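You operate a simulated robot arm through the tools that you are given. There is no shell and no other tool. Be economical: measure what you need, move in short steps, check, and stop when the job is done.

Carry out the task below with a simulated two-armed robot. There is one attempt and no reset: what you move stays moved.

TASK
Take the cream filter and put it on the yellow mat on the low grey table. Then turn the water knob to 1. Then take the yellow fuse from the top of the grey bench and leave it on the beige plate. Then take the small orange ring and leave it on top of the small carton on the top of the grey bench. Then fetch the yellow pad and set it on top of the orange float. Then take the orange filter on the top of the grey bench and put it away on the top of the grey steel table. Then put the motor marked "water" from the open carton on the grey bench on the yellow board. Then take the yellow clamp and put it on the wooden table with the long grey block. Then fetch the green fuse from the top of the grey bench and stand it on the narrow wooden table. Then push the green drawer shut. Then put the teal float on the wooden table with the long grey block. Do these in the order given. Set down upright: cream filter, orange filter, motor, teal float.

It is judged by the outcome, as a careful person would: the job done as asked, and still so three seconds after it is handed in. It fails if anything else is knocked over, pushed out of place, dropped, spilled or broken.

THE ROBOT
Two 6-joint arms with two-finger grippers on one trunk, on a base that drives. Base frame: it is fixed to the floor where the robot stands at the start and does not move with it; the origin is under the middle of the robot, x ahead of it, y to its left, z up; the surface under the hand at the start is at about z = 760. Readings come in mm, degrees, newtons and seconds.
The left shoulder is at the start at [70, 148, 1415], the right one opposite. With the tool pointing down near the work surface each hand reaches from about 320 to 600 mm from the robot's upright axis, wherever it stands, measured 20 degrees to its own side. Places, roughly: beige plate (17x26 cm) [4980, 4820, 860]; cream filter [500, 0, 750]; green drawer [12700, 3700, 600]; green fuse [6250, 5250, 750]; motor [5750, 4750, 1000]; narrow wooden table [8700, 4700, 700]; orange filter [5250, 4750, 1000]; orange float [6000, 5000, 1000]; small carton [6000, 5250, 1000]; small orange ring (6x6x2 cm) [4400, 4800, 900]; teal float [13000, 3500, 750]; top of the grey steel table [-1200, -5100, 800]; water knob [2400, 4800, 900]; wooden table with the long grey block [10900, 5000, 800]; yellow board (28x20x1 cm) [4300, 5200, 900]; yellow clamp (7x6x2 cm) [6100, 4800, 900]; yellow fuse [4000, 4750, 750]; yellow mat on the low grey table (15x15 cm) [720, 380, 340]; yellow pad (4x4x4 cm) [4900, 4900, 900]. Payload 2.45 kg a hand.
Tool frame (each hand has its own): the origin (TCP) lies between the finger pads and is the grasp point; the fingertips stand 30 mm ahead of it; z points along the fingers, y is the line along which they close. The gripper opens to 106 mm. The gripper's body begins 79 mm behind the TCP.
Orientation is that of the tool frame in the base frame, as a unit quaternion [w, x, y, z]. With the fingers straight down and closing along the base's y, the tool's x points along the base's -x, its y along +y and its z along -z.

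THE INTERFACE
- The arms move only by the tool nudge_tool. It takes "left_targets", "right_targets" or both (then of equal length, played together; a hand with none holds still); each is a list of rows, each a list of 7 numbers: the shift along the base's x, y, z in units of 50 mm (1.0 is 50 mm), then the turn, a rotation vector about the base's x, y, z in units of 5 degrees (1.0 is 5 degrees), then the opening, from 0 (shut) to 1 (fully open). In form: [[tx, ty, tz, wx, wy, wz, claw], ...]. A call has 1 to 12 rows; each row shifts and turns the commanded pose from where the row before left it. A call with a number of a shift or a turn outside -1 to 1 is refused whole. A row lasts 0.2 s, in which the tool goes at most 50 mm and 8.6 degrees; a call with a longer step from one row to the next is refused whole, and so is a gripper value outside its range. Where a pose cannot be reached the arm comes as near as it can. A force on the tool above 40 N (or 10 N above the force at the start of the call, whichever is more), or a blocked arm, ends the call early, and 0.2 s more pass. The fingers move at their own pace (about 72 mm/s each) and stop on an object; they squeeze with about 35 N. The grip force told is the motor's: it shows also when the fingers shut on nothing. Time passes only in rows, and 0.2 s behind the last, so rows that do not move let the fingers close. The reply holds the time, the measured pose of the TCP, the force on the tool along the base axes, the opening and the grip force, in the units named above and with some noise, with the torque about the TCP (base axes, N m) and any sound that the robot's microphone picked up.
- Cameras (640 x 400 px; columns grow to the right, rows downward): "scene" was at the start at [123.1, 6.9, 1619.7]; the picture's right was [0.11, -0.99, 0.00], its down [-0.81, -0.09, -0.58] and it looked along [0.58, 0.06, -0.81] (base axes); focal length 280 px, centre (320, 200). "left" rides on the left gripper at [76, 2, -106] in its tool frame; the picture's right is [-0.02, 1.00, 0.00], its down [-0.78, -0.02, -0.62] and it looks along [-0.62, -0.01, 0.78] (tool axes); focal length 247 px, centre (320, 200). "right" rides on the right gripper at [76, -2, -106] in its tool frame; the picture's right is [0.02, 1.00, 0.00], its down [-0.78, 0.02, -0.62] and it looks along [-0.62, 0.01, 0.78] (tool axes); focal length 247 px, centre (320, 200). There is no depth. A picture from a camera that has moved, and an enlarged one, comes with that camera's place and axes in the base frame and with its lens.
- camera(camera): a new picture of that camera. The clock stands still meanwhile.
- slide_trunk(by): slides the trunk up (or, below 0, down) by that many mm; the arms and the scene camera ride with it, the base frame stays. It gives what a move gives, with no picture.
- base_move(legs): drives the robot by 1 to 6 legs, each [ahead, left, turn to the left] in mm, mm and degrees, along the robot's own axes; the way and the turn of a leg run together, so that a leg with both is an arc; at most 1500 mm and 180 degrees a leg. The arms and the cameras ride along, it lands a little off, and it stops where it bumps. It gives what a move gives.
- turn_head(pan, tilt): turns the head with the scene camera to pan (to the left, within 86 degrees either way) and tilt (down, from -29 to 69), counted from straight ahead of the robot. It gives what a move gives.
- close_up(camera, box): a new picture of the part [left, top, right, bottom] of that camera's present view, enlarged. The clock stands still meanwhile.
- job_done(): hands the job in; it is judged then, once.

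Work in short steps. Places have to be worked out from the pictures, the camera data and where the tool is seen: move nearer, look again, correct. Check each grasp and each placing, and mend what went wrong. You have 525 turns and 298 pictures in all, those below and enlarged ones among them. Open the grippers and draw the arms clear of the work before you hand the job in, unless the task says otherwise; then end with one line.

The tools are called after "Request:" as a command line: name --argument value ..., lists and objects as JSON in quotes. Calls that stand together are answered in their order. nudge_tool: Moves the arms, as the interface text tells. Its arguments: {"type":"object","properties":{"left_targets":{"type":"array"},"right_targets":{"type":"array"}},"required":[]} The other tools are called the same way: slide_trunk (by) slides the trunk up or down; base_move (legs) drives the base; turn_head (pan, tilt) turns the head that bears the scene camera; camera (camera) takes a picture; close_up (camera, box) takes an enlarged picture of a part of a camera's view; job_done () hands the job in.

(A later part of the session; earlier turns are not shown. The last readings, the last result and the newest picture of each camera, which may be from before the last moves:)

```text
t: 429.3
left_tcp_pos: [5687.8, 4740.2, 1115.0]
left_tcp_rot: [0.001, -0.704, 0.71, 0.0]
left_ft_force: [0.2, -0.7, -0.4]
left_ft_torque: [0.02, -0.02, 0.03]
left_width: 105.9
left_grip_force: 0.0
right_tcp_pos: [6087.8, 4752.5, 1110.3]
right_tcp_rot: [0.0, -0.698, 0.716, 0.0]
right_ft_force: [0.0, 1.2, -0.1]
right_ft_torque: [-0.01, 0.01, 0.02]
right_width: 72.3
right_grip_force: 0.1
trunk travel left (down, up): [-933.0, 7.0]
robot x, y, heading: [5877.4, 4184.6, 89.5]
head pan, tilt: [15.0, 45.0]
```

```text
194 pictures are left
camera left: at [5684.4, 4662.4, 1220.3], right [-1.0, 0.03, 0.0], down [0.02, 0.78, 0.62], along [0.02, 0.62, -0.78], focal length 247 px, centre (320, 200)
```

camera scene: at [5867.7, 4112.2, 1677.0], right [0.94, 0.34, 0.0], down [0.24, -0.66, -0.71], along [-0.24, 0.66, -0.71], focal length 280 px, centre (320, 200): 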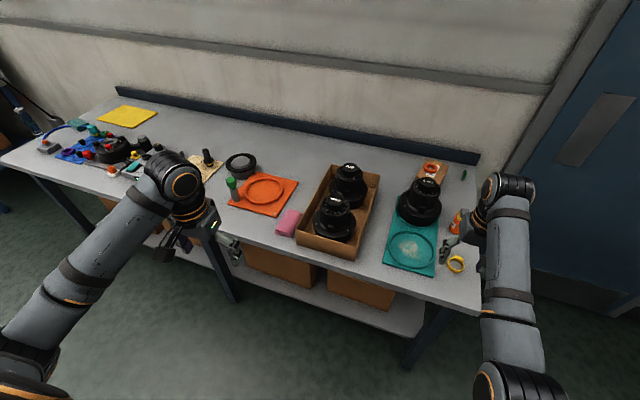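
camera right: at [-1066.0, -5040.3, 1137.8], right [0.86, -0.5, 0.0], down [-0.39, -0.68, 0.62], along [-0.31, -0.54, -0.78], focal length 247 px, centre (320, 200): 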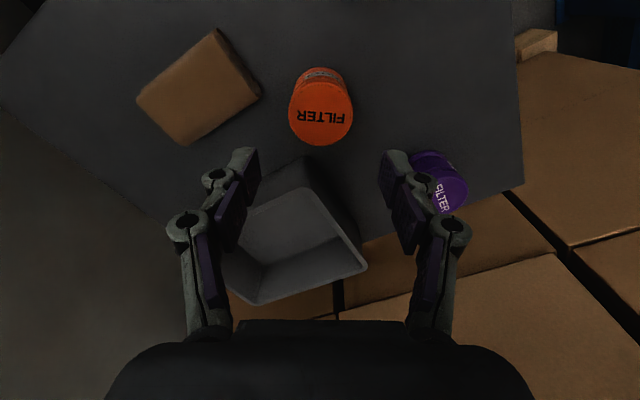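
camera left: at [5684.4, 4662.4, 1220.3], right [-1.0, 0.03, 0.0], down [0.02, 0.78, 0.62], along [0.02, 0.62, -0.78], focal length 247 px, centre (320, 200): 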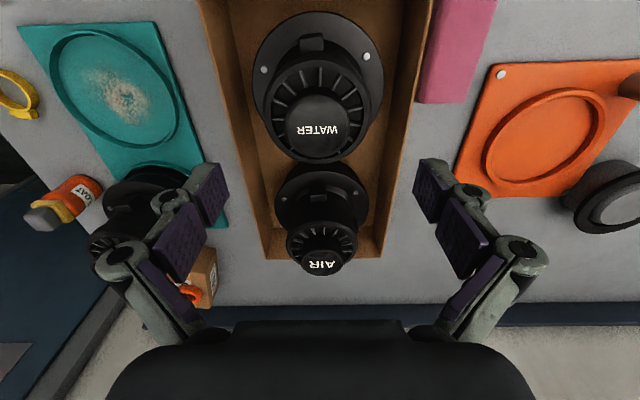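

The cap is at (5690, 4757), about 61 mm wide, top z ≈ 992. I descend around it.

Request:
nudge_tool --left_targets '[[0.04, 0.34, -0.6, 0, 0, 0, 0.85], [0, 0, -0.7, 0, 0, 0, 0.85], [0, 0, -0.6, 0, 0, 0, 0.85], [0, 0, -0.2, 0, 0, 0, 0.85], [0, 0, 0, 0, 0, 0, 0.85]]'

Request:
camera --camera "left"

Request:
close_up --camera "scene" --box '[200, 130, 400, 255]'

```text
t: 430.5
left_tcp_pos: [5687.8, 4753.1, 1012.6]
left_tcp_rot: [0.005, -0.704, 0.711, 0.001]
left_ft_force: [0.9, -8.0, 26.1]
left_ft_torque: [-0.38, -0.16, -0.41]
left_width: 94.4
left_grip_force: 17.5
right_tcp_pos: [6088.5, 4752.0, 1112.7]
right_tcp_rot: [0.001, -0.697, 0.717, 0.002]
right_ft_force: [-0.3, 0.8, 0.4]
right_ft_torque: [-0.05, -0.02, 0.02]
right_width: 72.0
right_grip_force: 0.1
trunk travel left (down, up): [-933.0, 7.0]
robot x, y, heading: [5873.6, 4182.5, 89.6]
head pan, tilt: [15.0, 45.0]
```

```text
193 pictures are left
camera left: at [5684.9, 4676.3, 1116.3], right [-1.0, 0.03, 0.0], down [0.02, 0.78, 0.63], along [0.02, 0.63, -0.78], focal length 247 px, centre (320, 200)
```

left: 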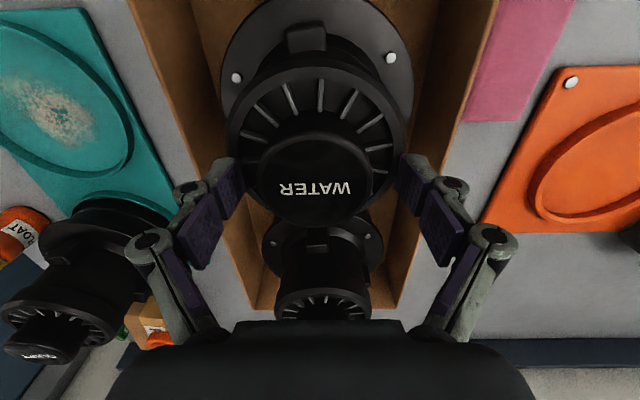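

```text
3.20 times, centred on (300, 192) of scene
camera zoom: at [5855.4, 4310.0, 1677.6], right [0.97, 0.25, 0.0], down [0.18, -0.68, -0.71], along [-0.18, 0.69, -0.71], focal length 897 px, centre (384, 224)
```

zoom: 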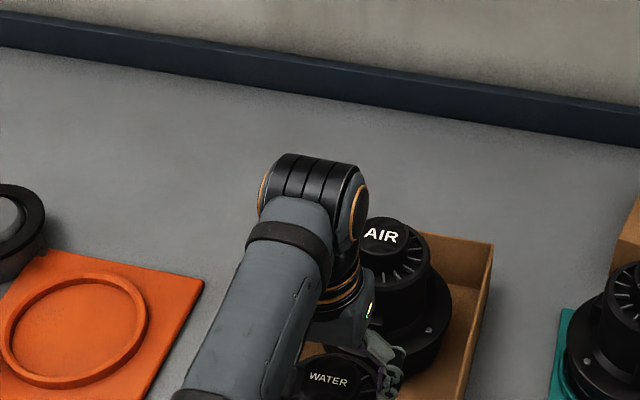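

The fingertips rest on the finned wheel; the cap (64 mm, top z ≈ 1005) sticks up about 20 mm between them. I ease up 4 mm and close on the cap.

Request:
nudge_tool --left_targets '[[0.04, 0, 0.12, 0, 0, 0, 0.85], [0, 0, 0, 0, 0, 0, 0.4], [0, 0, 0, 0, 0, 0, 0.4], [0, 0, 0, 0, 0, 0, 0.4], [0, 0, 0, 0, 0, 0, 0.4]]'

Request:
camera --camera "left"

```text
t: 431.4
left_tcp_pos: [5691.3, 4754.6, 1023.2]
left_tcp_rot: [0.008, -0.704, 0.71, 0.007]
left_ft_force: [2.2, -11.7, 21.5]
left_ft_torque: [-0.39, 0.54, 0.11]
left_width: 55.5
left_grip_force: 34.7
right_tcp_pos: [6088.8, 4749.2, 1113.3]
right_tcp_rot: [0.002, -0.698, 0.716, 0.003]
right_ft_force: [-0.7, 0.5, 0.1]
right_ft_torque: [0.01, 0.0, 0.05]
right_width: 72.2
right_grip_force: 0.1
trunk travel left (down, up): [-933.0, 7.0]
robot x, y, heading: [5874.1, 4184.5, 89.6]
head pan, tilt: [15.0, 45.0]
stopped in row 4 (left hand): the force on the tool passed its limit at 50 N (the readings are from after the stop); the commanded pose is now the measured one
```

```text
191 pictures are left
camera left: at [5687.4, 4676.0, 1127.4], right [-1.0, 0.03, 0.0], down [0.02, 0.77, 0.64], along [0.02, 0.64, -0.77], focal length 247 px, centre (320, 200)
```

left: 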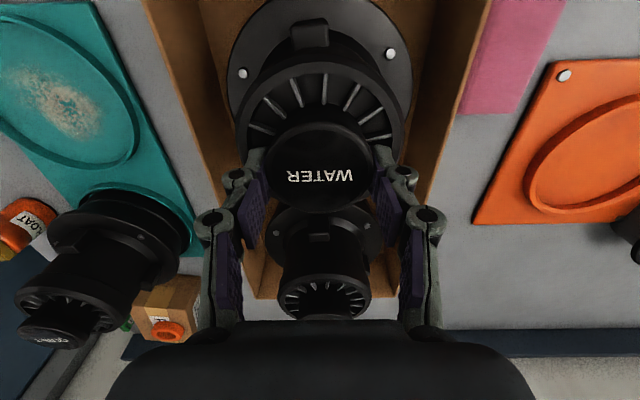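

Request:
close_up --camera "left" --box '[220, 90, 420, 215]'

```text
3.20 times, centred on (320, 152) of left
camera zoom: at [5687.4, 4676.0, 1127.4], right [-1.0, 0.03, 0.0], down [0.02, 0.77, 0.64], along [0.02, 0.64, -0.77], focal length 790 px, centre (320, 352)
```

zoom: 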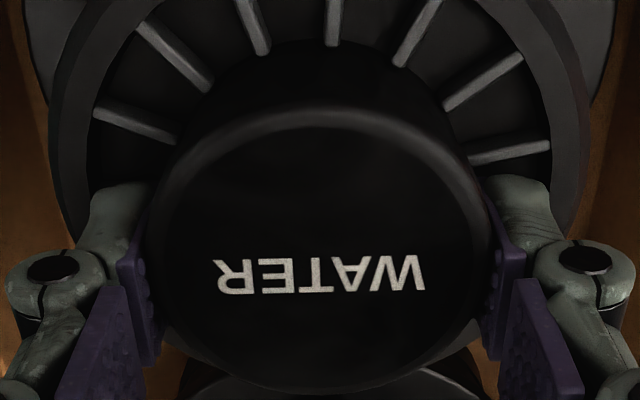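

Recomputed with the true cap width (55.5 mm): cap centre (5689, 4744), top 1021 — I was 10 mm off in y. I open, recentre, and grip again slightly lower.

Request:
nudge_tool --left_targets '[[0, 0, 0, 0, 0, 0, 0.75], [0, 0, 0.1, 0, 0, 0, 0.75], [-0.04, -0.21, 0, 0, 0, 0, 0.75], [0, 0, -0.2, 0, 0, 0, 0.75], [0, 0, 0, 0, 0, 0, 0.4], [0, 0, 0, 0, 0, 0, 0.4], [0, 0, 0, 0, 0, 0, 0.4]]'

Request:
camera --camera "left"

```text
t: 432.8
left_tcp_pos: [5689.7, 4746.5, 1024.5]
left_tcp_rot: [0.013, -0.704, 0.71, 0.01]
left_ft_force: [7.7, -8.3, 19.8]
left_ft_torque: [-0.65, 0.44, 0.18]
left_width: 55.6
left_grip_force: 34.7
right_tcp_pos: [6089.9, 4750.0, 1112.6]
right_tcp_rot: [0.002, -0.698, 0.716, 0.003]
right_ft_force: [-0.1, -0.3, 0.2]
right_ft_torque: [-0.01, 0.0, -0.01]
right_width: 72.0
right_grip_force: 0.0
trunk travel left (down, up): [-933.0, 7.0]
robot x, y, heading: [5876.3, 4181.6, 89.6]
head pan, tilt: [15.0, 45.0]
stopped in row 7 (left hand): the force on the tool passed its limit at 44 N (the readings are from after the stop); the commanded pose is now the measured one
```

```text
189 pictures are left
camera left: at [5686.7, 4666.7, 1126.6], right [-1.0, 0.03, 0.0], down [0.02, 0.76, 0.65], along [0.02, 0.65, -0.76], focal length 247 px, centre (320, 200)
```

left: 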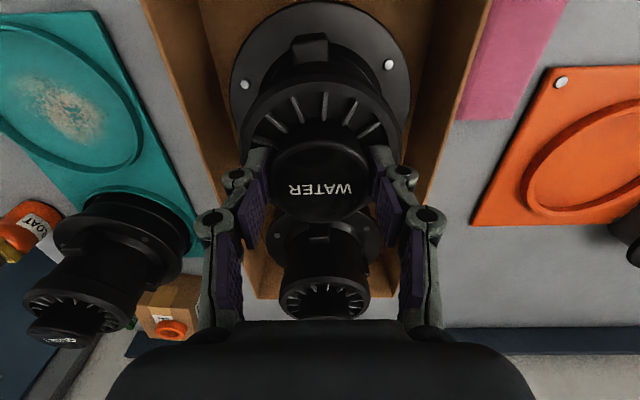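

Gripped around the cap. I lift gently 25 mm and check.

Request:
nudge_tool --left_targets '[[0, 0, 0.15, 0, 0, 0, 0.4], [0, 0, 0.15, 0, 0, 0, 0.4], [0, 0, 0.2, 0, 0, 0, 0.4], [0, 0, 0, 0, 0, 0, 0.4]]'

Request:
camera --camera "left"

```text
t: 433.8
left_tcp_pos: [5687.9, 4751.0, 1042.1]
left_tcp_rot: [0.01, -0.704, 0.711, 0.008]
left_ft_force: [-0.4, 0.2, -11.2]
left_ft_torque: [-0.02, 0.01, -0.04]
left_width: 55.3
left_grip_force: 34.6
right_tcp_pos: [6087.5, 4754.0, 1110.1]
right_tcp_rot: [0.0, -0.698, 0.716, 0.0]
right_ft_force: [0.9, -0.7, 0.0]
right_ft_torque: [0.0, 0.0, 0.02]
right_width: 72.1
right_grip_force: 0.2
trunk travel left (down, up): [-933.0, 7.0]
robot x, y, heading: [5876.6, 4180.7, 89.7]
head pan, tilt: [15.0, 45.0]
```

```text
188 pictures are left
camera left: at [5683.4, 4672.4, 1145.6], right [-1.0, 0.03, 0.0], down [0.02, 0.77, 0.64], along [0.02, 0.64, -0.77], focal length 247 px, centre (320, 200)
```

left: 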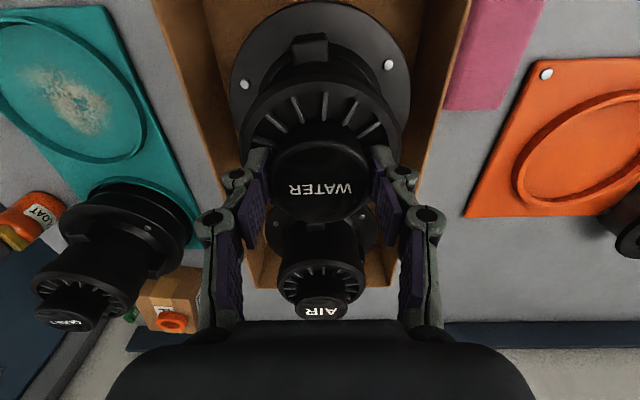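

The motor (1.1 kg) hangs securely. I raise it well above the carton walls.

Request:
nudge_tool --left_targets '[[0, 0, 0.5, 0, 0, 0, 0.4], [0, 0, 0.5, 0, 0, 0, 0.4], [0, 0, 0.5, 0, 0, 0, 0.4], [0, 0, 0.5, 0, 0, 0, 0.4], [0, 0, 0.4, 0, 0, 0, 0.4], [0, 0, 0, 0, 0, 0, 0.4]]'

Request:
camera --camera "left"

Request:
camera --camera "scene"

```text
t: 435.2
left_tcp_pos: [5689.2, 4769.8, 1143.6]
left_tcp_rot: [0.01, -0.704, 0.71, 0.009]
left_ft_force: [-0.7, 0.0, -11.6]
left_ft_torque: [0.02, 0.01, 0.0]
left_width: 55.4
left_grip_force: 34.7
left hand out of reach, approached as far as the arm can: row 4, 5
right_tcp_pos: [6088.0, 4753.7, 1110.9]
right_tcp_rot: [0.0, -0.698, 0.716, 0.0]
right_ft_force: [0.5, 0.3, -0.5]
right_ft_torque: [0.0, 0.01, -0.02]
right_width: 72.1
right_grip_force: 0.1
trunk travel left (down, up): [-933.0, 7.0]
robot x, y, heading: [5875.3, 4185.6, 89.7]
head pan, tilt: [15.0, 45.0]
```

```text
187 pictures are left
camera left: at [5685.5, 4690.2, 1247.7], right [-1.0, 0.03, 0.0], down [0.02, 0.77, 0.64], along [0.02, 0.64, -0.77], focal length 247 px, centre (320, 200)
```

left: 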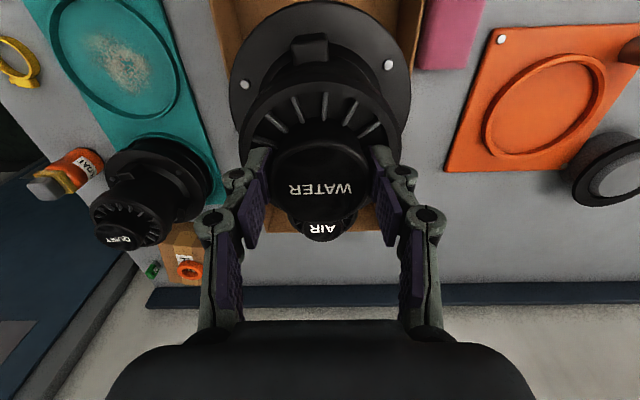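

```text
186 pictures are left
camera scene: at [5853.4, 4314.6, 1676.8], right [0.97, 0.25, 0.0], down [0.18, -0.69, -0.71], along [-0.18, 0.68, -0.71], focal length 280 px, centre (320, 200)
```

scene: 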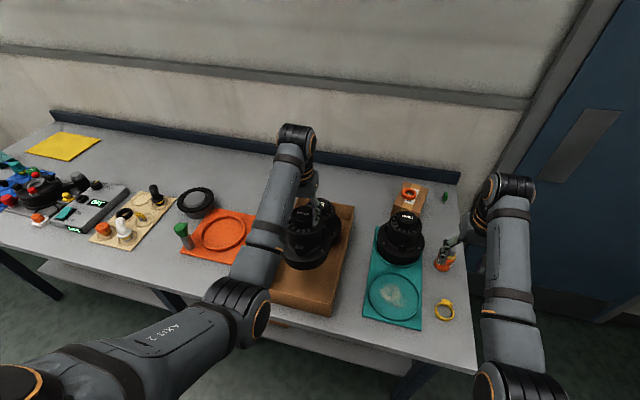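

Motor clears the carton. I back out, tuck the right hand out to its side (to avoid the glass tube later), and drive to the bench's left end.

Request:
base_move --legs '[[-500, 0, 0]]'

Request:
nudge_tool --right_targets '[[0.75, -0.49, 0, 0, 0, 0, 0.6], [0.75, -0.49, 0, 0, 0, 0, 0.6], [0.75, -0.49, 0, 0, 0, 0, 0.6], [0.75, -0.49, 0, 0, 0, 0, 0.6], [0.75, -0.49, 0, 0, 0, 0, 0.6], [0.75, -0.49, 0, 0, 0, 0, 0.6], [0.75, -0.49, 0, 0, 0, 0, 0.6], [0.75, -0.49, 0, 0, 0, 0, 0.6], [0.75, -0.49, 0, 0, 0, 0, 0.6]]'

Request:
base_move --legs '[[0, 1280, 0], [0, 1250, 0]]'

Request:
camera --camera "left"

```text
t: 438.2
left_tcp_pos: [5682.6, 4270.1, 1142.7]
left_tcp_rot: [-0.01, 0.707, -0.707, -0.008]
left_ft_force: [0.7, 0.0, -12.7]
left_ft_torque: [0.0, 0.01, -0.01]
left_width: 55.4
left_grip_force: 35.6
right_tcp_pos: [6080.4, 4259.6, 1108.8]
right_tcp_rot: [0.001, -0.701, 0.713, 0.0]
right_ft_force: [-0.1, 0.0, -0.1]
right_ft_torque: [-0.01, -0.01, 0.01]
right_width: 71.8
right_grip_force: 0.0
trunk travel left (down, up): [-933.0, 7.0]
robot x, y, heading: [5874.1, 3686.7, 90.5]
head pan, tilt: [15.0, 45.0]
```

```text
t: 440.2
left_tcp_pos: [5682.4, 4270.8, 1144.2]
left_tcp_rot: [0.01, -0.707, 0.707, 0.008]
left_ft_force: [-0.2, 0.1, -12.5]
left_ft_torque: [0.02, -0.02, 0.0]
left_width: 55.5
left_grip_force: 34.9
right_tcp_pos: [6354.3, 4086.4, 1104.7]
right_tcp_rot: [0.0, -0.701, 0.713, 0.001]
right_ft_force: [-0.1, 0.1, -0.4]
right_ft_torque: [-0.03, -0.01, 0.01]
right_width: 63.8
right_grip_force: 0.0
right hand out of reach, approached as far as the arm can: row 2, 8, 9
trunk travel left (down, up): [-933.0, 7.0]
robot x, y, heading: [5868.1, 3685.5, 90.2]
head pan, tilt: [15.0, 45.0]
```

```text
t: 452.6
left_tcp_pos: [3108.1, 4138.9, 1144.0]
left_tcp_rot: [-0.009, 0.731, -0.682, -0.008]
left_ft_force: [-0.5, 0.0, -11.1]
left_ft_torque: [-0.04, 0.01, -0.01]
left_width: 55.1
left_grip_force: 34.4
right_tcp_pos: [3793.0, 4005.1, 1102.4]
right_tcp_rot: [-0.001, 0.726, -0.688, -0.001]
right_ft_force: [1.1, 0.9, -0.3]
right_ft_torque: [0.0, -0.01, -0.01]
right_width: 63.6
right_grip_force: 0.0
trunk travel left (down, up): [-933.0, 7.0]
robot x, y, heading: [3341.6, 3570.5, 94.4]
head pan, tilt: [15.0, 45.0]
```

```text
185 pictures are left
camera left: at [3111.7, 4061.0, 1247.7], right [-1.0, -0.05, 0.0], down [-0.04, 0.77, 0.64], along [-0.03, 0.64, -0.77], focal length 247 px, centre (320, 200)
```

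left: 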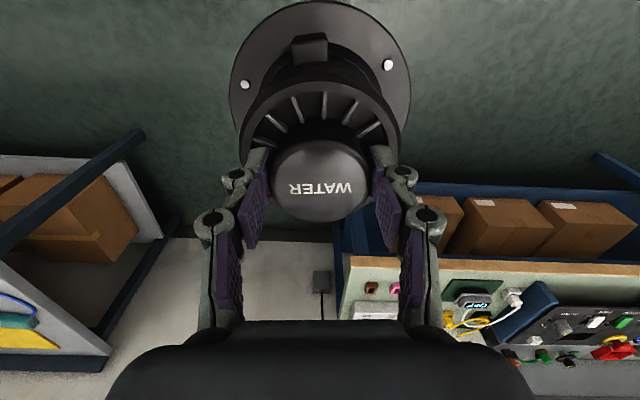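

I turn to face +x and move into the gap between the benches in two stages.

Request:
base_move --legs '[[0, 0, -94.4], [40, 700, 0]]'

Request:
turn_head --pan 20 --tilt 45

Request:
camera --camera "scene"

```text
t: 460.3
left_tcp_pos: [3914.7, 4489.0, 1143.6]
left_tcp_rot: [0.013, -0.03, 0.999, 0.0]
left_ft_force: [-0.7, -0.9, -12.1]
left_ft_torque: [0.0, 0.04, -0.01]
left_width: 55.3
left_grip_force: 34.6
right_tcp_pos: [3774.0, 3807.0, 1103.4]
right_tcp_rot: [0.001, -0.022, 1.0, 0.001]
right_ft_force: [0.8, -0.1, 0.1]
right_ft_torque: [-0.02, 0.0, 0.0]
right_width: 63.4
right_grip_force: 0.1
trunk travel left (down, up): [-933.0, 7.0]
robot x, y, heading: [3346.1, 4260.8, 3.7]
head pan, tilt: [15.0, 45.0]
```

```text
t: 460.9
left_tcp_pos: [3915.3, 4491.0, 1143.3]
left_tcp_rot: [0.013, -0.03, 0.999, -0.001]
left_ft_force: [0.8, 0.1, -12.2]
left_ft_torque: [-0.02, 0.07, 0.03]
left_width: 55.3
left_grip_force: 35.5
right_tcp_pos: [3774.1, 3807.7, 1103.8]
right_tcp_rot: [0.001, -0.023, 1.0, -0.001]
right_ft_force: [-0.8, 0.5, -0.3]
right_ft_torque: [-0.03, 0.04, -0.01]
right_width: 63.6
right_grip_force: 0.1
trunk travel left (down, up): [-933.0, 7.0]
robot x, y, heading: [3345.7, 4262.2, 3.9]
head pan, tilt: [20.0, 45.0]
```

```text
184 pictures are left
camera scene: at [3471.4, 4299.7, 1676.9], right [0.4, -0.92, 0.0], down [-0.65, -0.28, -0.71], along [0.65, 0.28, -0.71], focal length 280 px, centre (320, 200)
```

scene: 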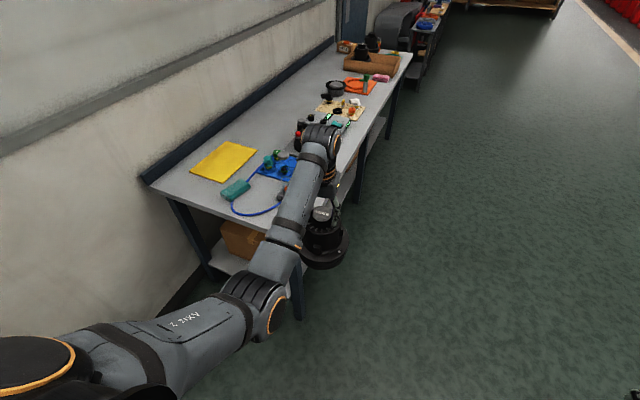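

Request:
base_move --legs '[[0, 0, -3.9], [0, 700, 0]]'

Request:
turn_head --pan 10 --tilt 45

Request:
camera --camera "scene"

Request:
camera --camera "left"

```text
t: 465.3
left_tcp_pos: [3926.2, 5169.4, 1143.5]
left_tcp_rot: [0.012, -0.001, 1.0, -0.001]
left_ft_force: [-0.1, 0.0, -11.2]
left_ft_torque: [-0.02, 0.04, 0.02]
left_width: 55.5
left_grip_force: 34.7
right_tcp_pos: [3745.3, 4496.9, 1102.2]
right_tcp_rot: [0.0, 0.007, 1.0, 0.0]
right_ft_force: [0.0, 0.0, 0.0]
right_ft_torque: [0.01, 0.01, 0.03]
right_width: 63.6
right_grip_force: 0.1
trunk travel left (down, up): [-933.0, 7.0]
robot x, y, heading: [3346.0, 4978.9, 0.2]
head pan, tilt: [20.0, 45.0]
```

```text
t: 466.0
left_tcp_pos: [3924.9, 5170.1, 1143.3]
left_tcp_rot: [0.012, -0.001, 1.0, -0.002]
left_ft_force: [-0.6, -0.5, -12.2]
left_ft_torque: [-0.02, 0.02, -0.03]
left_width: 55.4
left_grip_force: 34.7
right_tcp_pos: [3744.8, 4497.3, 1104.4]
right_tcp_rot: [0.0, 0.007, 1.0, 0.0]
right_ft_force: [0.7, -0.4, -0.1]
right_ft_torque: [0.01, -0.02, -0.02]
right_width: 63.9
right_grip_force: 0.1
trunk travel left (down, up): [-933.0, 7.0]
robot x, y, heading: [3343.5, 4982.1, 0.4]
head pan, tilt: [10.0, 45.0]
```

```text
183 pictures are left
camera scene: at [3476.5, 4993.8, 1676.8], right [0.18, -0.98, 0.0], down [-0.7, -0.13, -0.71], along [0.69, 0.13, -0.71], focal length 280 px, centre (320, 200)
```

scene: 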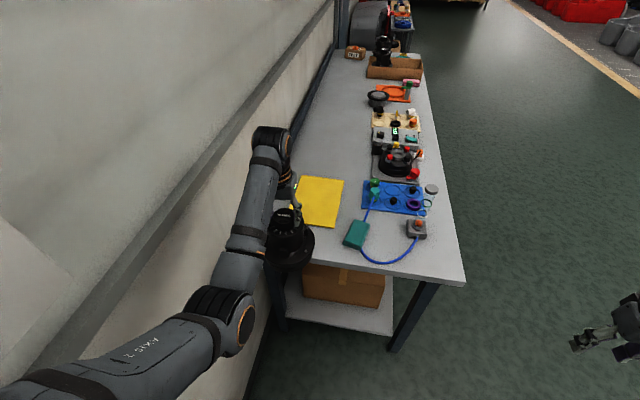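

```text
182 pictures are left
camera left: at [3846.3, 5172.7, 1247.2], right [0.02, 1.0, 0.0], down [0.77, -0.01, 0.64], along [0.64, -0.02, -0.77], focal length 247 px, centre (320, 200)
```

left: 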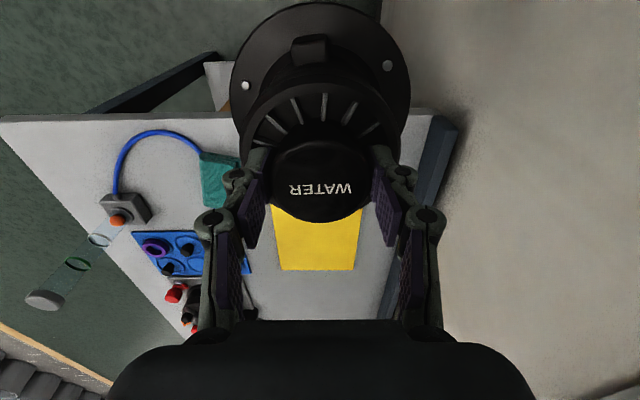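

Board is centred near (4268, 5151). I drive forward 340 mm with the motor to hover over it.

Request:
base_move --legs '[[340, -18, 0]]'

Request:
camera --camera "left"

Request:
camera --camera "scene"

```text
t: 468.2
left_tcp_pos: [4267.9, 5156.4, 1144.9]
left_tcp_rot: [0.013, -0.002, 1.0, -0.002]
left_ft_force: [-1.1, -0.4, -11.4]
left_ft_torque: [-0.04, 0.0, -0.01]
left_width: 55.5
left_grip_force: 34.9
right_tcp_pos: [4089.1, 4483.6, 1104.1]
right_tcp_rot: [0.002, 0.005, 1.0, 0.0]
right_ft_force: [0.1, 0.0, 0.7]
right_ft_torque: [0.02, -0.02, 0.02]
right_width: 63.8
right_grip_force: 0.1
trunk travel left (down, up): [-933.0, 7.0]
robot x, y, heading: [3688.4, 4960.9, 0.4]
head pan, tilt: [10.0, 45.0]
```

```text
181 pictures are left
camera left: at [4187.1, 5159.2, 1248.5], right [0.02, 1.0, 0.0], down [0.77, -0.01, 0.64], along [0.64, -0.01, -0.77], focal length 247 px, centre (320, 200)
```

left: 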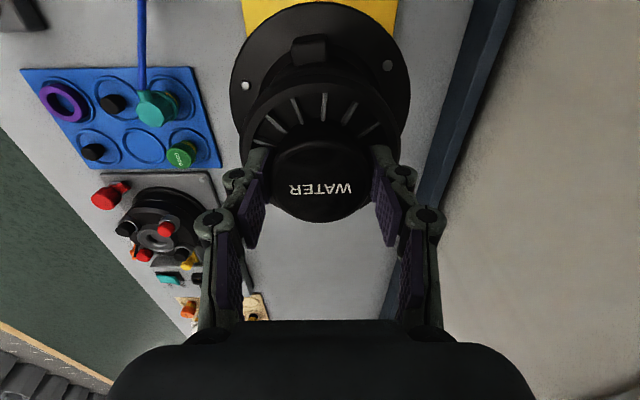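

```text
180 pictures are left
camera scene: at [3817.0, 4978.9, 1677.2], right [0.18, -0.98, 0.0], down [-0.69, -0.13, -0.71], along [0.7, 0.13, -0.71], focal length 280 px, centre (320, 200)
```

scene: 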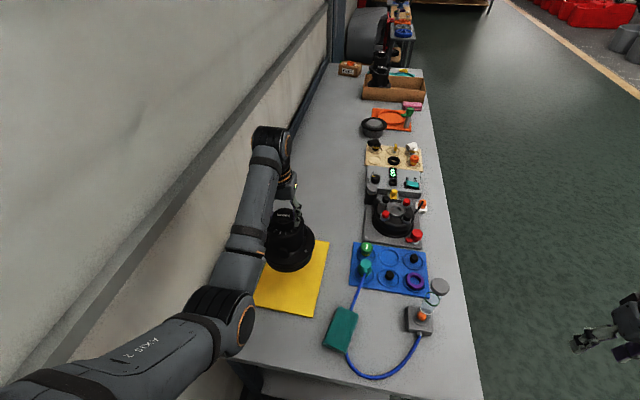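

Motor should go to (4280, 5155). I shift slightly and lower to 1050.

Request:
nudge_tool --left_targets '[[0.24, -0.02, -0.4, 0, 0, 0, 0.4], [0, 0, -0.5, 0, 0, 0, 0.4], [0, 0, -0.5, 0, 0, 0, 0.4], [0, 0, -0.5, 0, 0, 0, 0.4], [0, 0, 0, 0, 0, 0, 0.4]]'

Request:
camera --camera "left"

Request:
close_up --camera "scene" --box '[200, 200, 360, 325]'

```text
t: 469.4
left_tcp_pos: [4282.9, 5157.7, 1047.7]
left_tcp_rot: [0.012, -0.003, 1.0, -0.001]
left_ft_force: [0.2, -0.2, -10.9]
left_ft_torque: [0.0, 0.05, 0.0]
left_width: 55.5
left_grip_force: 35.2
right_tcp_pos: [4090.5, 4483.7, 1103.4]
right_tcp_rot: [0.001, 0.006, 1.0, 0.0]
right_ft_force: [0.4, -0.1, 0.0]
right_ft_torque: [0.01, 0.03, -0.01]
right_width: 63.5
right_grip_force: 0.0
trunk travel left (down, up): [-933.0, 7.0]
robot x, y, heading: [3689.9, 4965.8, 0.6]
head pan, tilt: [10.0, 45.0]
```

```text
179 pictures are left
camera left: at [4202.5, 5159.2, 1150.9], right [0.02, 1.0, 0.0], down [0.77, -0.01, 0.64], along [0.64, -0.01, -0.77], focal length 247 px, centre (320, 200)
```

left: 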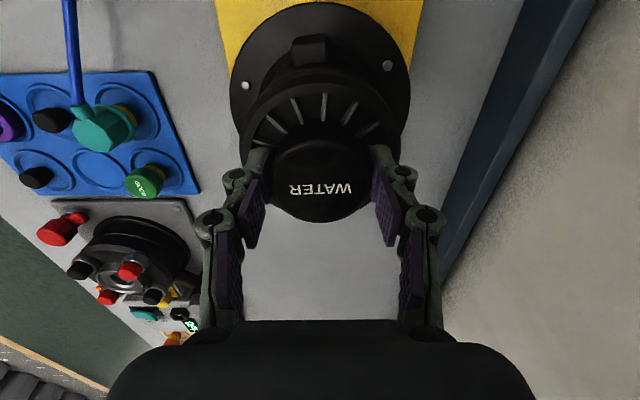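

```text
3.20 times, centred on (280, 262) of scene
camera zoom: at [3819.9, 4978.7, 1676.9], right [0.18, -0.98, 0.0], down [-0.7, -0.13, -0.71], along [0.69, 0.13, -0.71], focal length 897 px, centre (448, 0)
```

zoom: 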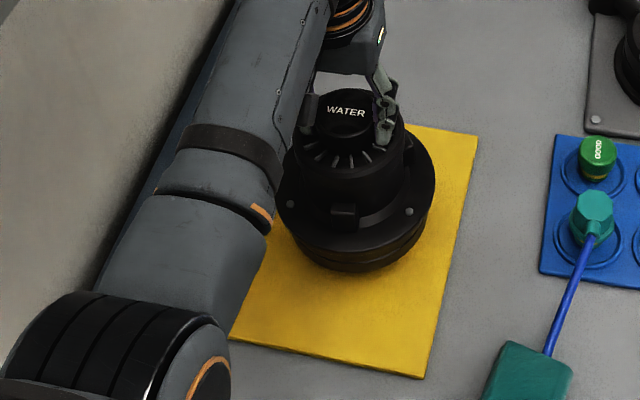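

Centred on the board. I lower in small steps to contact.

Request:
nudge_tool --left_targets '[[0, 0, -0.2, 0, 0, 0, 0.4], [0, 0, -0.1, 0, 0, 0, 0.4], [0, 0, -0.06, 0, 0, 0, 0.4], [0, 0, 0, 0, 0, 0, 0.4]]'

```text
t: 470.4
left_tcp_pos: [4281.9, 5154.9, 1028.7]
left_tcp_rot: [0.012, -0.002, 1.0, -0.002]
left_ft_force: [0.0, -0.3, -11.6]
left_ft_torque: [0.01, 0.0, -0.02]
left_width: 55.1
left_grip_force: 34.9
right_tcp_pos: [4090.9, 4484.1, 1103.2]
right_tcp_rot: [0.001, 0.006, 1.0, 0.0]
right_ft_force: [-0.1, 0.4, -0.7]
right_ft_torque: [0.02, -0.02, 0.03]
right_width: 63.7
right_grip_force: 0.1
trunk travel left (down, up): [-933.0, 7.0]
robot x, y, heading: [3688.3, 4962.9, 0.4]
head pan, tilt: [10.0, 45.0]
```

Request:
nudge_tool --left_targets '[[0, 0, -0.06, 0, 0, 0, 0.4], [0, 0, -0.05, 0, 0, 0, 0.4], [0, 0, -0.05, 0, 0, 0, 0.4], [0, 0, 0, 0, 0, 0, 0.4]]'

```text
t: 471.4
left_tcp_pos: [4280.4, 5154.7, 1028.6]
left_tcp_rot: [0.017, -0.002, 1.0, -0.001]
left_ft_force: [4.4, 1.3, 22.2]
left_ft_torque: [0.02, -0.12, -0.08]
left_width: 55.4
left_grip_force: 34.4
right_tcp_pos: [4086.5, 4481.9, 1106.1]
right_tcp_rot: [0.003, 0.005, 1.0, 0.0]
right_ft_force: [0.6, -0.3, 0.4]
right_ft_torque: [-0.01, -0.03, 0.02]
right_width: 63.3
right_grip_force: 0.0
trunk travel left (down, up): [-933.0, 7.0]
robot x, y, heading: [3686.6, 4965.3, 0.5]
head pan, tilt: [10.0, 45.0]
```

Contact. I ease off, open and rise.

Request:
nudge_tool --left_targets '[[0, 0, 0.1, 0, 0, 0, 0.4], [0, 0, 0, 0, 0, 0, 0.75], [0, 0, 0, 0, 0, 0, 0.75], [0, 0, 0.3, 0, 0, 0, 0.8], [0, 0, 0.7, 0, 0, 0, 0.8], [0, 0, 0.7, 0, 0, 0, 0.8]]'

Request:
camera --camera "left"

Request:
close_up --camera "scene" --box '[200, 200, 360, 325]'

```text
t: 472.9
left_tcp_pos: [4280.1, 5156.3, 1112.8]
left_tcp_rot: [0.013, -0.003, 1.0, -0.002]
left_ft_force: [0.0, -0.1, -0.5]
left_ft_torque: [-0.01, -0.03, -0.04]
left_width: 84.9
left_grip_force: 0.1
right_tcp_pos: [4089.3, 4482.1, 1103.1]
right_tcp_rot: [0.001, 0.005, 1.0, -0.001]
right_ft_force: [1.1, -0.3, -0.2]
right_ft_torque: [-0.02, 0.04, 0.01]
right_width: 63.7
right_grip_force: 0.1
trunk travel left (down, up): [-933.0, 7.0]
robot x, y, heading: [3690.4, 4962.7, 0.4]
head pan, tilt: [10.0, 45.0]
```

```text
177 pictures are left
camera left: at [4200.3, 5157.7, 1217.1], right [0.02, 1.0, 0.0], down [0.77, -0.01, 0.64], along [0.64, -0.01, -0.77], focal length 247 px, centre (320, 200)
```

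left: 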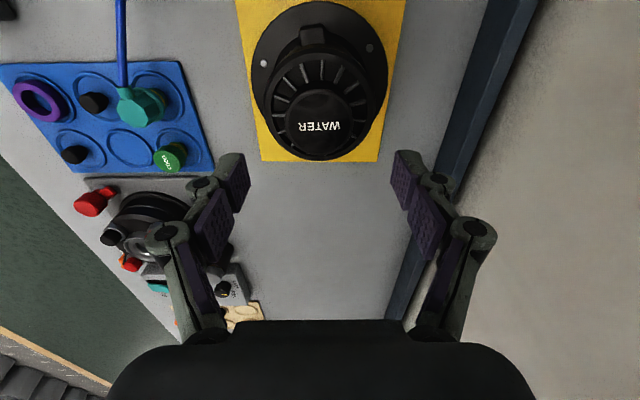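

```text
3.20 times, centred on (280, 262) of scene
camera zoom: at [3817.5, 4977.6, 1677.1], right [0.18, -0.98, 0.0], down [-0.7, -0.13, -0.71], along [0.7, 0.13, -0.71], focal length 897 px, centre (448, 0)
```

zoom: 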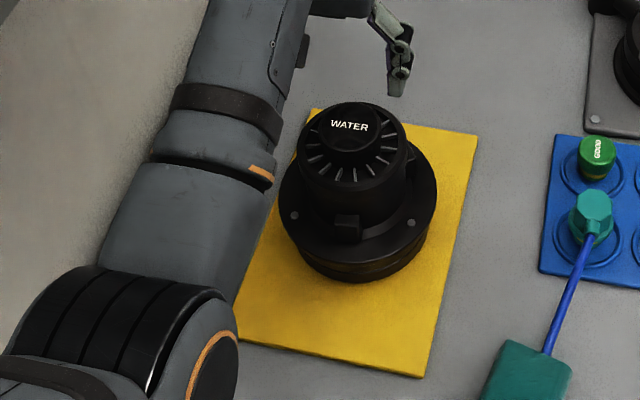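

The motor stands on the yellow board. Next the yellow clamp: I leave the gap and return to the bench's right part.

Request:
base_move --legs '[[-340, 0, 0], [0, -1290, 0], [0, 0, 89.6], [0, -1290, 0], [0, -1280, 0]]'

Request:
nudge_tool --right_targets '[[-0.7, 0.4, 0, 0, 0, 0, 0.8], [-0.7, 0.4, 0, 0, 0, 0, 0.8], [-0.7, 0.4, 0, 0, 0, 0, 0.8], [-0.7, 0.4, 0, 0, 0, 0, 0.8], [-0.7, 0.4, 0, 0, 0, 0, 0.8], [-0.7, 0.4, 0, 0, 0, 0, 0.8], [-0.7, 0.4, 0, 0, 0, 0, 0.8], [-0.7, 0.1, -0.2, 0, 0, 0, 0.8]]'

```text
t: 497.2
left_tcp_pos: [5770.3, 4240.3, 1113.4]
left_tcp_rot: [0.011, -0.69, 0.723, 0.008]
left_ft_force: [-0.2, -0.3, 0.2]
left_ft_torque: [0.01, 0.0, 0.01]
left_width: 84.9
left_grip_force: 0.1
right_tcp_pos: [6430.8, 4012.2, 1104.1]
right_tcp_rot: [0.0, -0.683, 0.731, 0.0]
right_ft_force: [-0.1, 0.8, -0.3]
right_ft_torque: [0.0, 0.0, 0.01]
right_width: 63.4
right_grip_force: 0.0
trunk travel left (down, up): [-933.0, 7.0]
robot x, y, heading: [5930.8, 3638.6, 87.4]
head pan, tilt: [10.0, 45.0]
```

```text
t: 499.0
left_tcp_pos: [5768.8, 4239.9, 1112.8]
left_tcp_rot: [0.011, -0.69, 0.724, 0.008]
left_ft_force: [0.3, -0.3, -0.1]
left_ft_torque: [-0.04, -0.02, 0.03]
left_width: 84.8
left_grip_force: 0.0
right_tcp_pos: [6151.8, 4163.3, 1087.4]
right_tcp_rot: [0.003, -0.683, 0.73, 0.0]
right_ft_force: [-0.4, 0.0, 0.5]
right_ft_torque: [0.02, -0.01, -0.04]
right_width: 84.8
right_grip_force: 0.0
right hand out of reach, approached as far as the arm can: row 5, 6
trunk travel left (down, up): [-933.0, 7.0]
robot x, y, heading: [5933.4, 3640.2, 87.3]
head pan, tilt: [10.0, 45.0]
```

Request:
base_move --legs '[[0, 0, 2.7], [555, 5, 0]]'

Request:
camera --camera "right"

```text
t: 502.6
left_tcp_pos: [5744.0, 4798.3, 1113.2]
left_tcp_rot: [0.011, -0.704, 0.711, 0.008]
left_ft_force: [-0.4, -0.1, 0.2]
left_ft_torque: [0.02, -0.01, -0.02]
left_width: 84.9
left_grip_force: 0.2
right_tcp_pos: [6130.0, 4735.9, 1088.1]
right_tcp_rot: [0.001, -0.697, 0.717, 0.001]
right_ft_force: [-0.5, -1.0, 0.5]
right_ft_torque: [0.02, -0.01, 0.03]
right_width: 84.9
right_grip_force: 0.1
trunk travel left (down, up): [-933.0, 7.0]
robot x, y, heading: [5928.4, 4203.5, 89.5]
head pan, tilt: [10.0, 45.0]
```

```text
175 pictures are left
camera right: at [6129.1, 4658.7, 1192.8], right [-1.0, 0.01, 0.0], down [0.0, 0.78, 0.62], along [0.0, 0.62, -0.78], focal length 247 px, centre (320, 200)
```

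right: 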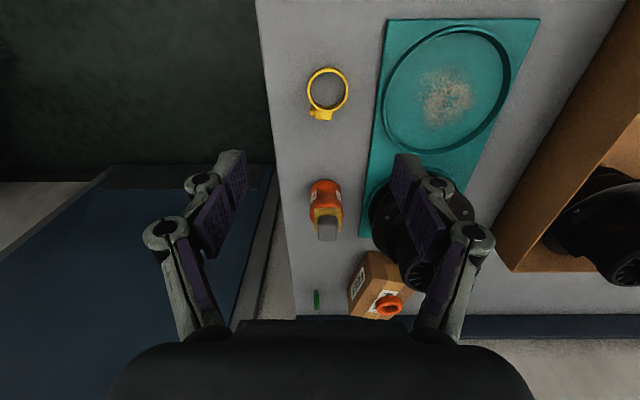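

Request:
nudge_tool --right_targets '[[-0.2, 0.24, -0.6, 0, 0, 0, 0.75], [0, 0, -0.8, 0, 0, 0, 0.75], [0, 0, -0.8, 0, 0, 0, 0.75], [0, 0, -0.6, 0, 0, 0, 0.75], [0, 0, 0, 0, 0, 0, 0.75]]'

Request:
camera --camera "right"

```text
t: 503.8
left_tcp_pos: [5744.0, 4798.9, 1112.5]
left_tcp_rot: [0.012, -0.703, 0.711, 0.008]
left_ft_force: [-0.5, 0.3, -1.0]
left_ft_torque: [-0.01, -0.03, -0.01]
left_width: 85.0
left_grip_force: 0.0
right_tcp_pos: [6119.4, 4748.0, 946.9]
right_tcp_rot: [0.002, -0.697, 0.717, 0.001]
right_ft_force: [0.6, 0.2, 0.3]
right_ft_torque: [-0.02, 0.0, 0.01]
right_width: 79.6
right_grip_force: 0.1
trunk travel left (down, up): [-933.0, 7.0]
robot x, y, heading: [5927.8, 4200.7, 89.4]
head pan, tilt: [10.0, 45.0]
```

```text
174 pictures are left
camera right: at [6118.4, 4672.0, 1053.1], right [-1.0, 0.01, 0.0], down [0.0, 0.78, 0.62], along [0.0, 0.62, -0.78], focal length 247 px, centre (320, 200)
```

right: 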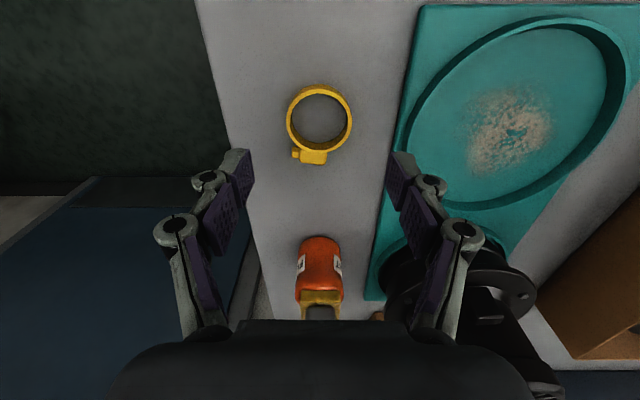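

Request:
nudge_tool --right_targets '[[0, -0.1, -0.6, 0, 0, 0, 0.7], [0, 0, -0.6, 0, 0, 0, 0.7], [0, 0, -0.06, 0, 0, 0, 0.7], [0, 0, 0, 0, 0, 0, 0.2], [0, 0, 0, 0, 0, 0, 0.2], [0, 0, 0, 0, 0, 0, 0.2]]'

Request:
camera --camera "right"

```text
t: 505.2
left_tcp_pos: [5744.1, 4799.1, 1113.5]
left_tcp_rot: [0.011, -0.703, 0.711, 0.008]
left_ft_force: [0.5, 0.6, -0.2]
left_ft_torque: [0.02, 0.02, 0.02]
left_width: 84.8
left_grip_force: 0.1
right_tcp_pos: [6120.9, 4743.7, 884.7]
right_tcp_rot: [0.002, -0.698, 0.717, 0.001]
right_ft_force: [0.4, 0.3, 0.5]
right_ft_torque: [0.03, 0.02, 0.0]
right_width: 51.1
right_grip_force: 35.0
trunk travel left (down, up): [-933.0, 7.0]
robot x, y, heading: [5929.2, 4204.3, 89.3]
head pan, tilt: [10.0, 45.0]
```

```text
173 pictures are left
camera right: at [6119.9, 4667.1, 990.5], right [-1.0, 0.01, 0.0], down [0.0, 0.78, 0.62], along [0.0, 0.62, -0.78], focal length 247 px, centre (320, 200)
```

right: 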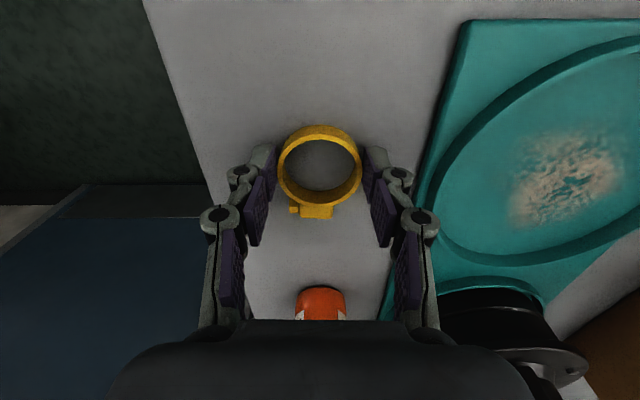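

Clamp gripped. I lift, back off and head east along the wall tables.

Request:
nudge_tool --right_targets '[[0, 0, 0.6, 0, 0, 0, 0.2], [0, 0, 0.8, 0, 0, 0, 0.2], [0, 0, 0.8, 0, 0, 0, 0.2], [0, 0, 0.8, 0, 0, 0, 0.2]]'

Request:
base_move --legs '[[-600, 0, 0], [0, -1450, 0]]'

Request:
turn_head --pan -40 --tilt 20

Request:
camera --camera "scene"

```text
t: 506.2
left_tcp_pos: [5744.3, 4799.0, 1113.6]
left_tcp_rot: [0.011, -0.704, 0.71, 0.008]
left_ft_force: [0.2, -1.0, 0.6]
left_ft_torque: [-0.01, 0.02, -0.01]
left_width: 84.6
left_grip_force: 0.0
right_tcp_pos: [6121.1, 4741.0, 1036.4]
right_tcp_rot: [0.0, -0.698, 0.717, 0.0]
right_ft_force: [-0.1, 0.2, -0.2]
right_ft_torque: [0.0, -0.03, -0.03]
right_width: 51.0
right_grip_force: 34.7
trunk travel left (down, up): [-933.0, 7.0]
robot x, y, heading: [5927.2, 4201.1, 89.5]
head pan, tilt: [10.0, 45.0]
```

```text
t: 516.3
left_tcp_pos: [7181.6, 4192.8, 1112.7]
left_tcp_rot: [0.011, -0.701, 0.713, 0.008]
left_ft_force: [-0.7, 0.3, 0.0]
left_ft_torque: [0.01, 0.01, -0.02]
left_width: 84.8
left_grip_force: 0.1
right_tcp_pos: [7559.7, 4133.6, 1035.3]
right_tcp_rot: [0.001, -0.696, 0.718, 0.001]
right_ft_force: [0.0, -0.1, 0.4]
right_ft_torque: [0.0, 0.0, -0.03]
right_width: 51.0
right_grip_force: 35.0
trunk travel left (down, up): [-933.0, 7.0]
robot x, y, heading: [7363.8, 3595.8, 89.0]
head pan, tilt: [10.0, 45.0]
```

```text
t: 517.5
left_tcp_pos: [7182.2, 4192.9, 1112.9]
left_tcp_rot: [0.01, -0.702, 0.712, 0.009]
left_ft_force: [0.1, 0.8, 0.3]
left_ft_torque: [-0.02, 0.0, 0.03]
left_width: 84.9
left_grip_force: 0.0
right_tcp_pos: [7560.7, 4133.8, 1036.3]
right_tcp_rot: [0.001, -0.695, 0.719, 0.0]
right_ft_force: [0.3, -0.3, -0.2]
right_ft_torque: [-0.04, -0.01, -0.01]
right_width: 50.7
right_grip_force: 35.2
trunk travel left (down, up): [-933.0, 7.0]
robot x, y, heading: [7360.7, 3587.1, 89.5]
head pan, tilt: [-40.0, 20.0]
```

```text
172 pictures are left
camera scene: at [7423.8, 3715.7, 1715.7], right [0.76, -0.65, 0.0], down [-0.22, -0.26, -0.94], along [0.61, 0.71, -0.34], focal length 280 px, centre (320, 200)
```

scene: 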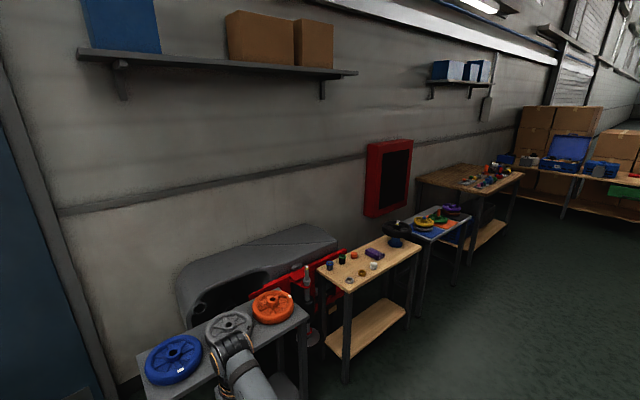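

Clear floor. I continue east to the wooden table with the grey block.

Request:
base_move --legs '[[0, -1450, 0], [0, -1400, 0]]'

Request:
turn_head --pan -25 --tilt 30

Request:
camera --camera "scene"

```text
t: 531.2
left_tcp_pos: [10004.2, 4133.0, 1113.4]
left_tcp_rot: [0.012, -0.702, 0.712, 0.008]
left_ft_force: [-0.3, 0.0, -0.3]
left_ft_torque: [0.03, 0.01, 0.03]
left_width: 84.8
left_grip_force: 0.0
right_tcp_pos: [10382.6, 4073.5, 1036.7]
right_tcp_rot: [0.001, -0.696, 0.718, 0.0]
right_ft_force: [0.4, 0.4, -0.2]
right_ft_torque: [-0.03, -0.01, -0.01]
right_width: 50.9
right_grip_force: 34.8
trunk travel left (down, up): [-933.0, 7.0]
robot x, y, heading: [10186.5, 3533.4, 89.4]
head pan, tilt: [-40.0, 20.0]
```

```text
t: 531.9
left_tcp_pos: [10005.0, 4131.8, 1113.6]
left_tcp_rot: [0.01, -0.702, 0.712, 0.008]
left_ft_force: [0.6, -0.4, -0.2]
left_ft_torque: [0.04, -0.01, -0.02]
left_width: 84.7
left_grip_force: 0.1
right_tcp_pos: [10383.0, 4074.5, 1035.3]
right_tcp_rot: [0.0, -0.697, 0.717, 0.001]
right_ft_force: [0.1, -0.5, -0.8]
right_ft_torque: [0.01, 0.01, 0.02]
right_width: 50.7
right_grip_force: 34.6
trunk travel left (down, up): [-933.0, 7.0]
robot x, y, heading: [10186.9, 3534.0, 89.4]
head pan, tilt: [-25.0, 30.0]
```

```text
171 pictures are left
camera scene: at [10226.3, 3666.2, 1699.7], right [0.9, -0.43, 0.0], down [-0.22, -0.45, -0.87], along [0.38, 0.78, -0.5], focal length 280 px, centre (320, 200)
```

scene: 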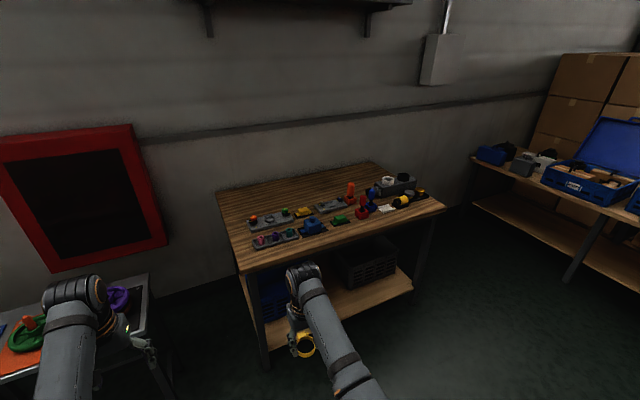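

Request:
close_up --camera "scene" --box '[210, 150, 450, 300]'

Request:
close_up --camera "scene" --box '[460, 100, 640, 220]'

```text
2.67 times, centred on (330, 225) of scene
camera zoom: at [10226.3, 3666.2, 1699.7], right [0.9, -0.43, 0.0], down [-0.22, -0.45, -0.87], along [0.38, 0.78, -0.5], focal length 748 px, centre (293, 133)
```

zoom: 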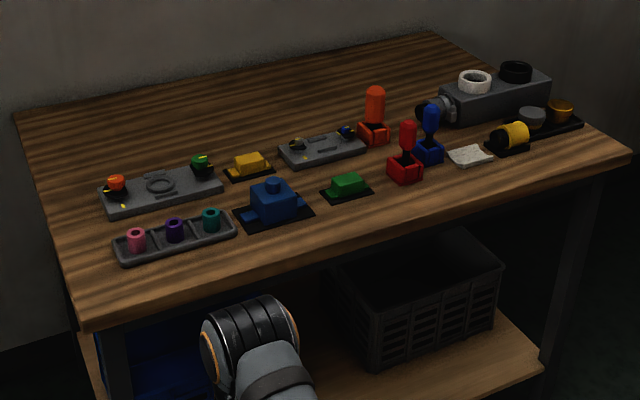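

```text
3.33 times, centred on (550, 160) of scene
camera zoom: at [10226.3, 3666.2, 1699.7], right [0.9, -0.43, 0.0], down [-0.22, -0.45, -0.87], along [0.38, 0.78, -0.5], focal length 934 px, centre (-447, 333)
```

zoom: 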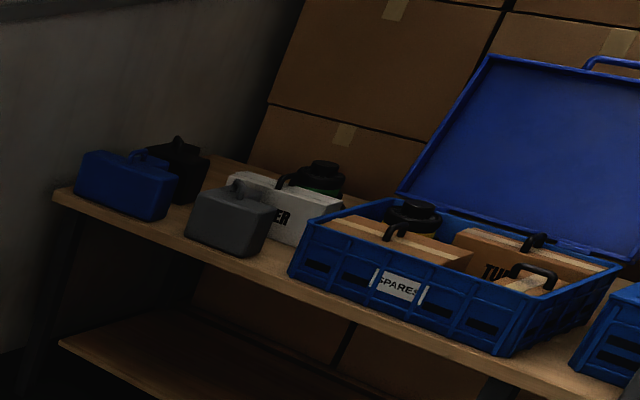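

This is the table (grey block with ports at right). A clear strip lies at the front near (10800, 4632). I drive the hand over it.

Request:
base_move --legs '[[0, 0, 0.6], [0, -424, 0], [500, 0, 0]]'

Request:
camera --camera "right"

Request:
camera --camera "scene"

```text
t: 537.4
left_tcp_pos: [10429.4, 4625.5, 1113.5]
left_tcp_rot: [0.011, -0.706, 0.708, 0.008]
left_ft_force: [0.5, -0.5, 0.8]
left_ft_torque: [0.01, -0.02, 0.01]
left_width: 84.8
left_grip_force: 0.1
right_tcp_pos: [10808.0, 4572.0, 1036.4]
right_tcp_rot: [0.001, -0.701, 0.713, 0.001]
right_ft_force: [-0.7, 0.1, -0.4]
right_ft_torque: [0.02, 0.01, 0.03]
right_width: 50.8
right_grip_force: 35.1
trunk travel left (down, up): [-933.0, 7.0]
robot x, y, heading: [10617.3, 4035.4, 89.9]
head pan, tilt: [-25.0, 30.0]
```

```text
168 pictures are left
camera right: at [10808.0, 4494.9, 1142.2], right [-1.0, 0.0, 0.0], down [0.0, 0.78, 0.62], along [0.0, 0.62, -0.78], focal length 247 px, centre (320, 200)
```

right: 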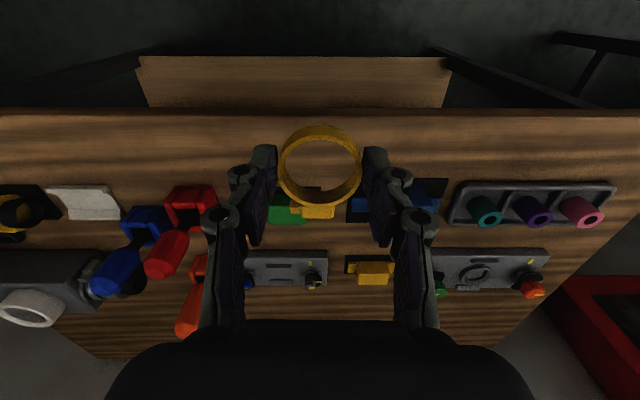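

```text
167 pictures are left
camera scene: at [10656.0, 4161.5, 1699.9], right [0.91, -0.42, 0.0], down [-0.21, -0.45, -0.87], along [0.37, 0.79, -0.5], focal length 280 px, centre (320, 200)
```

scene: 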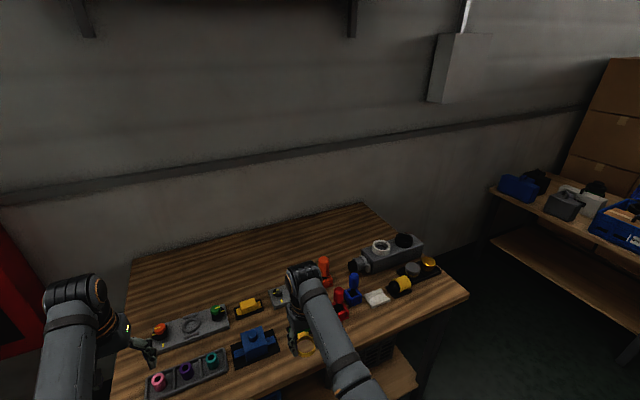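

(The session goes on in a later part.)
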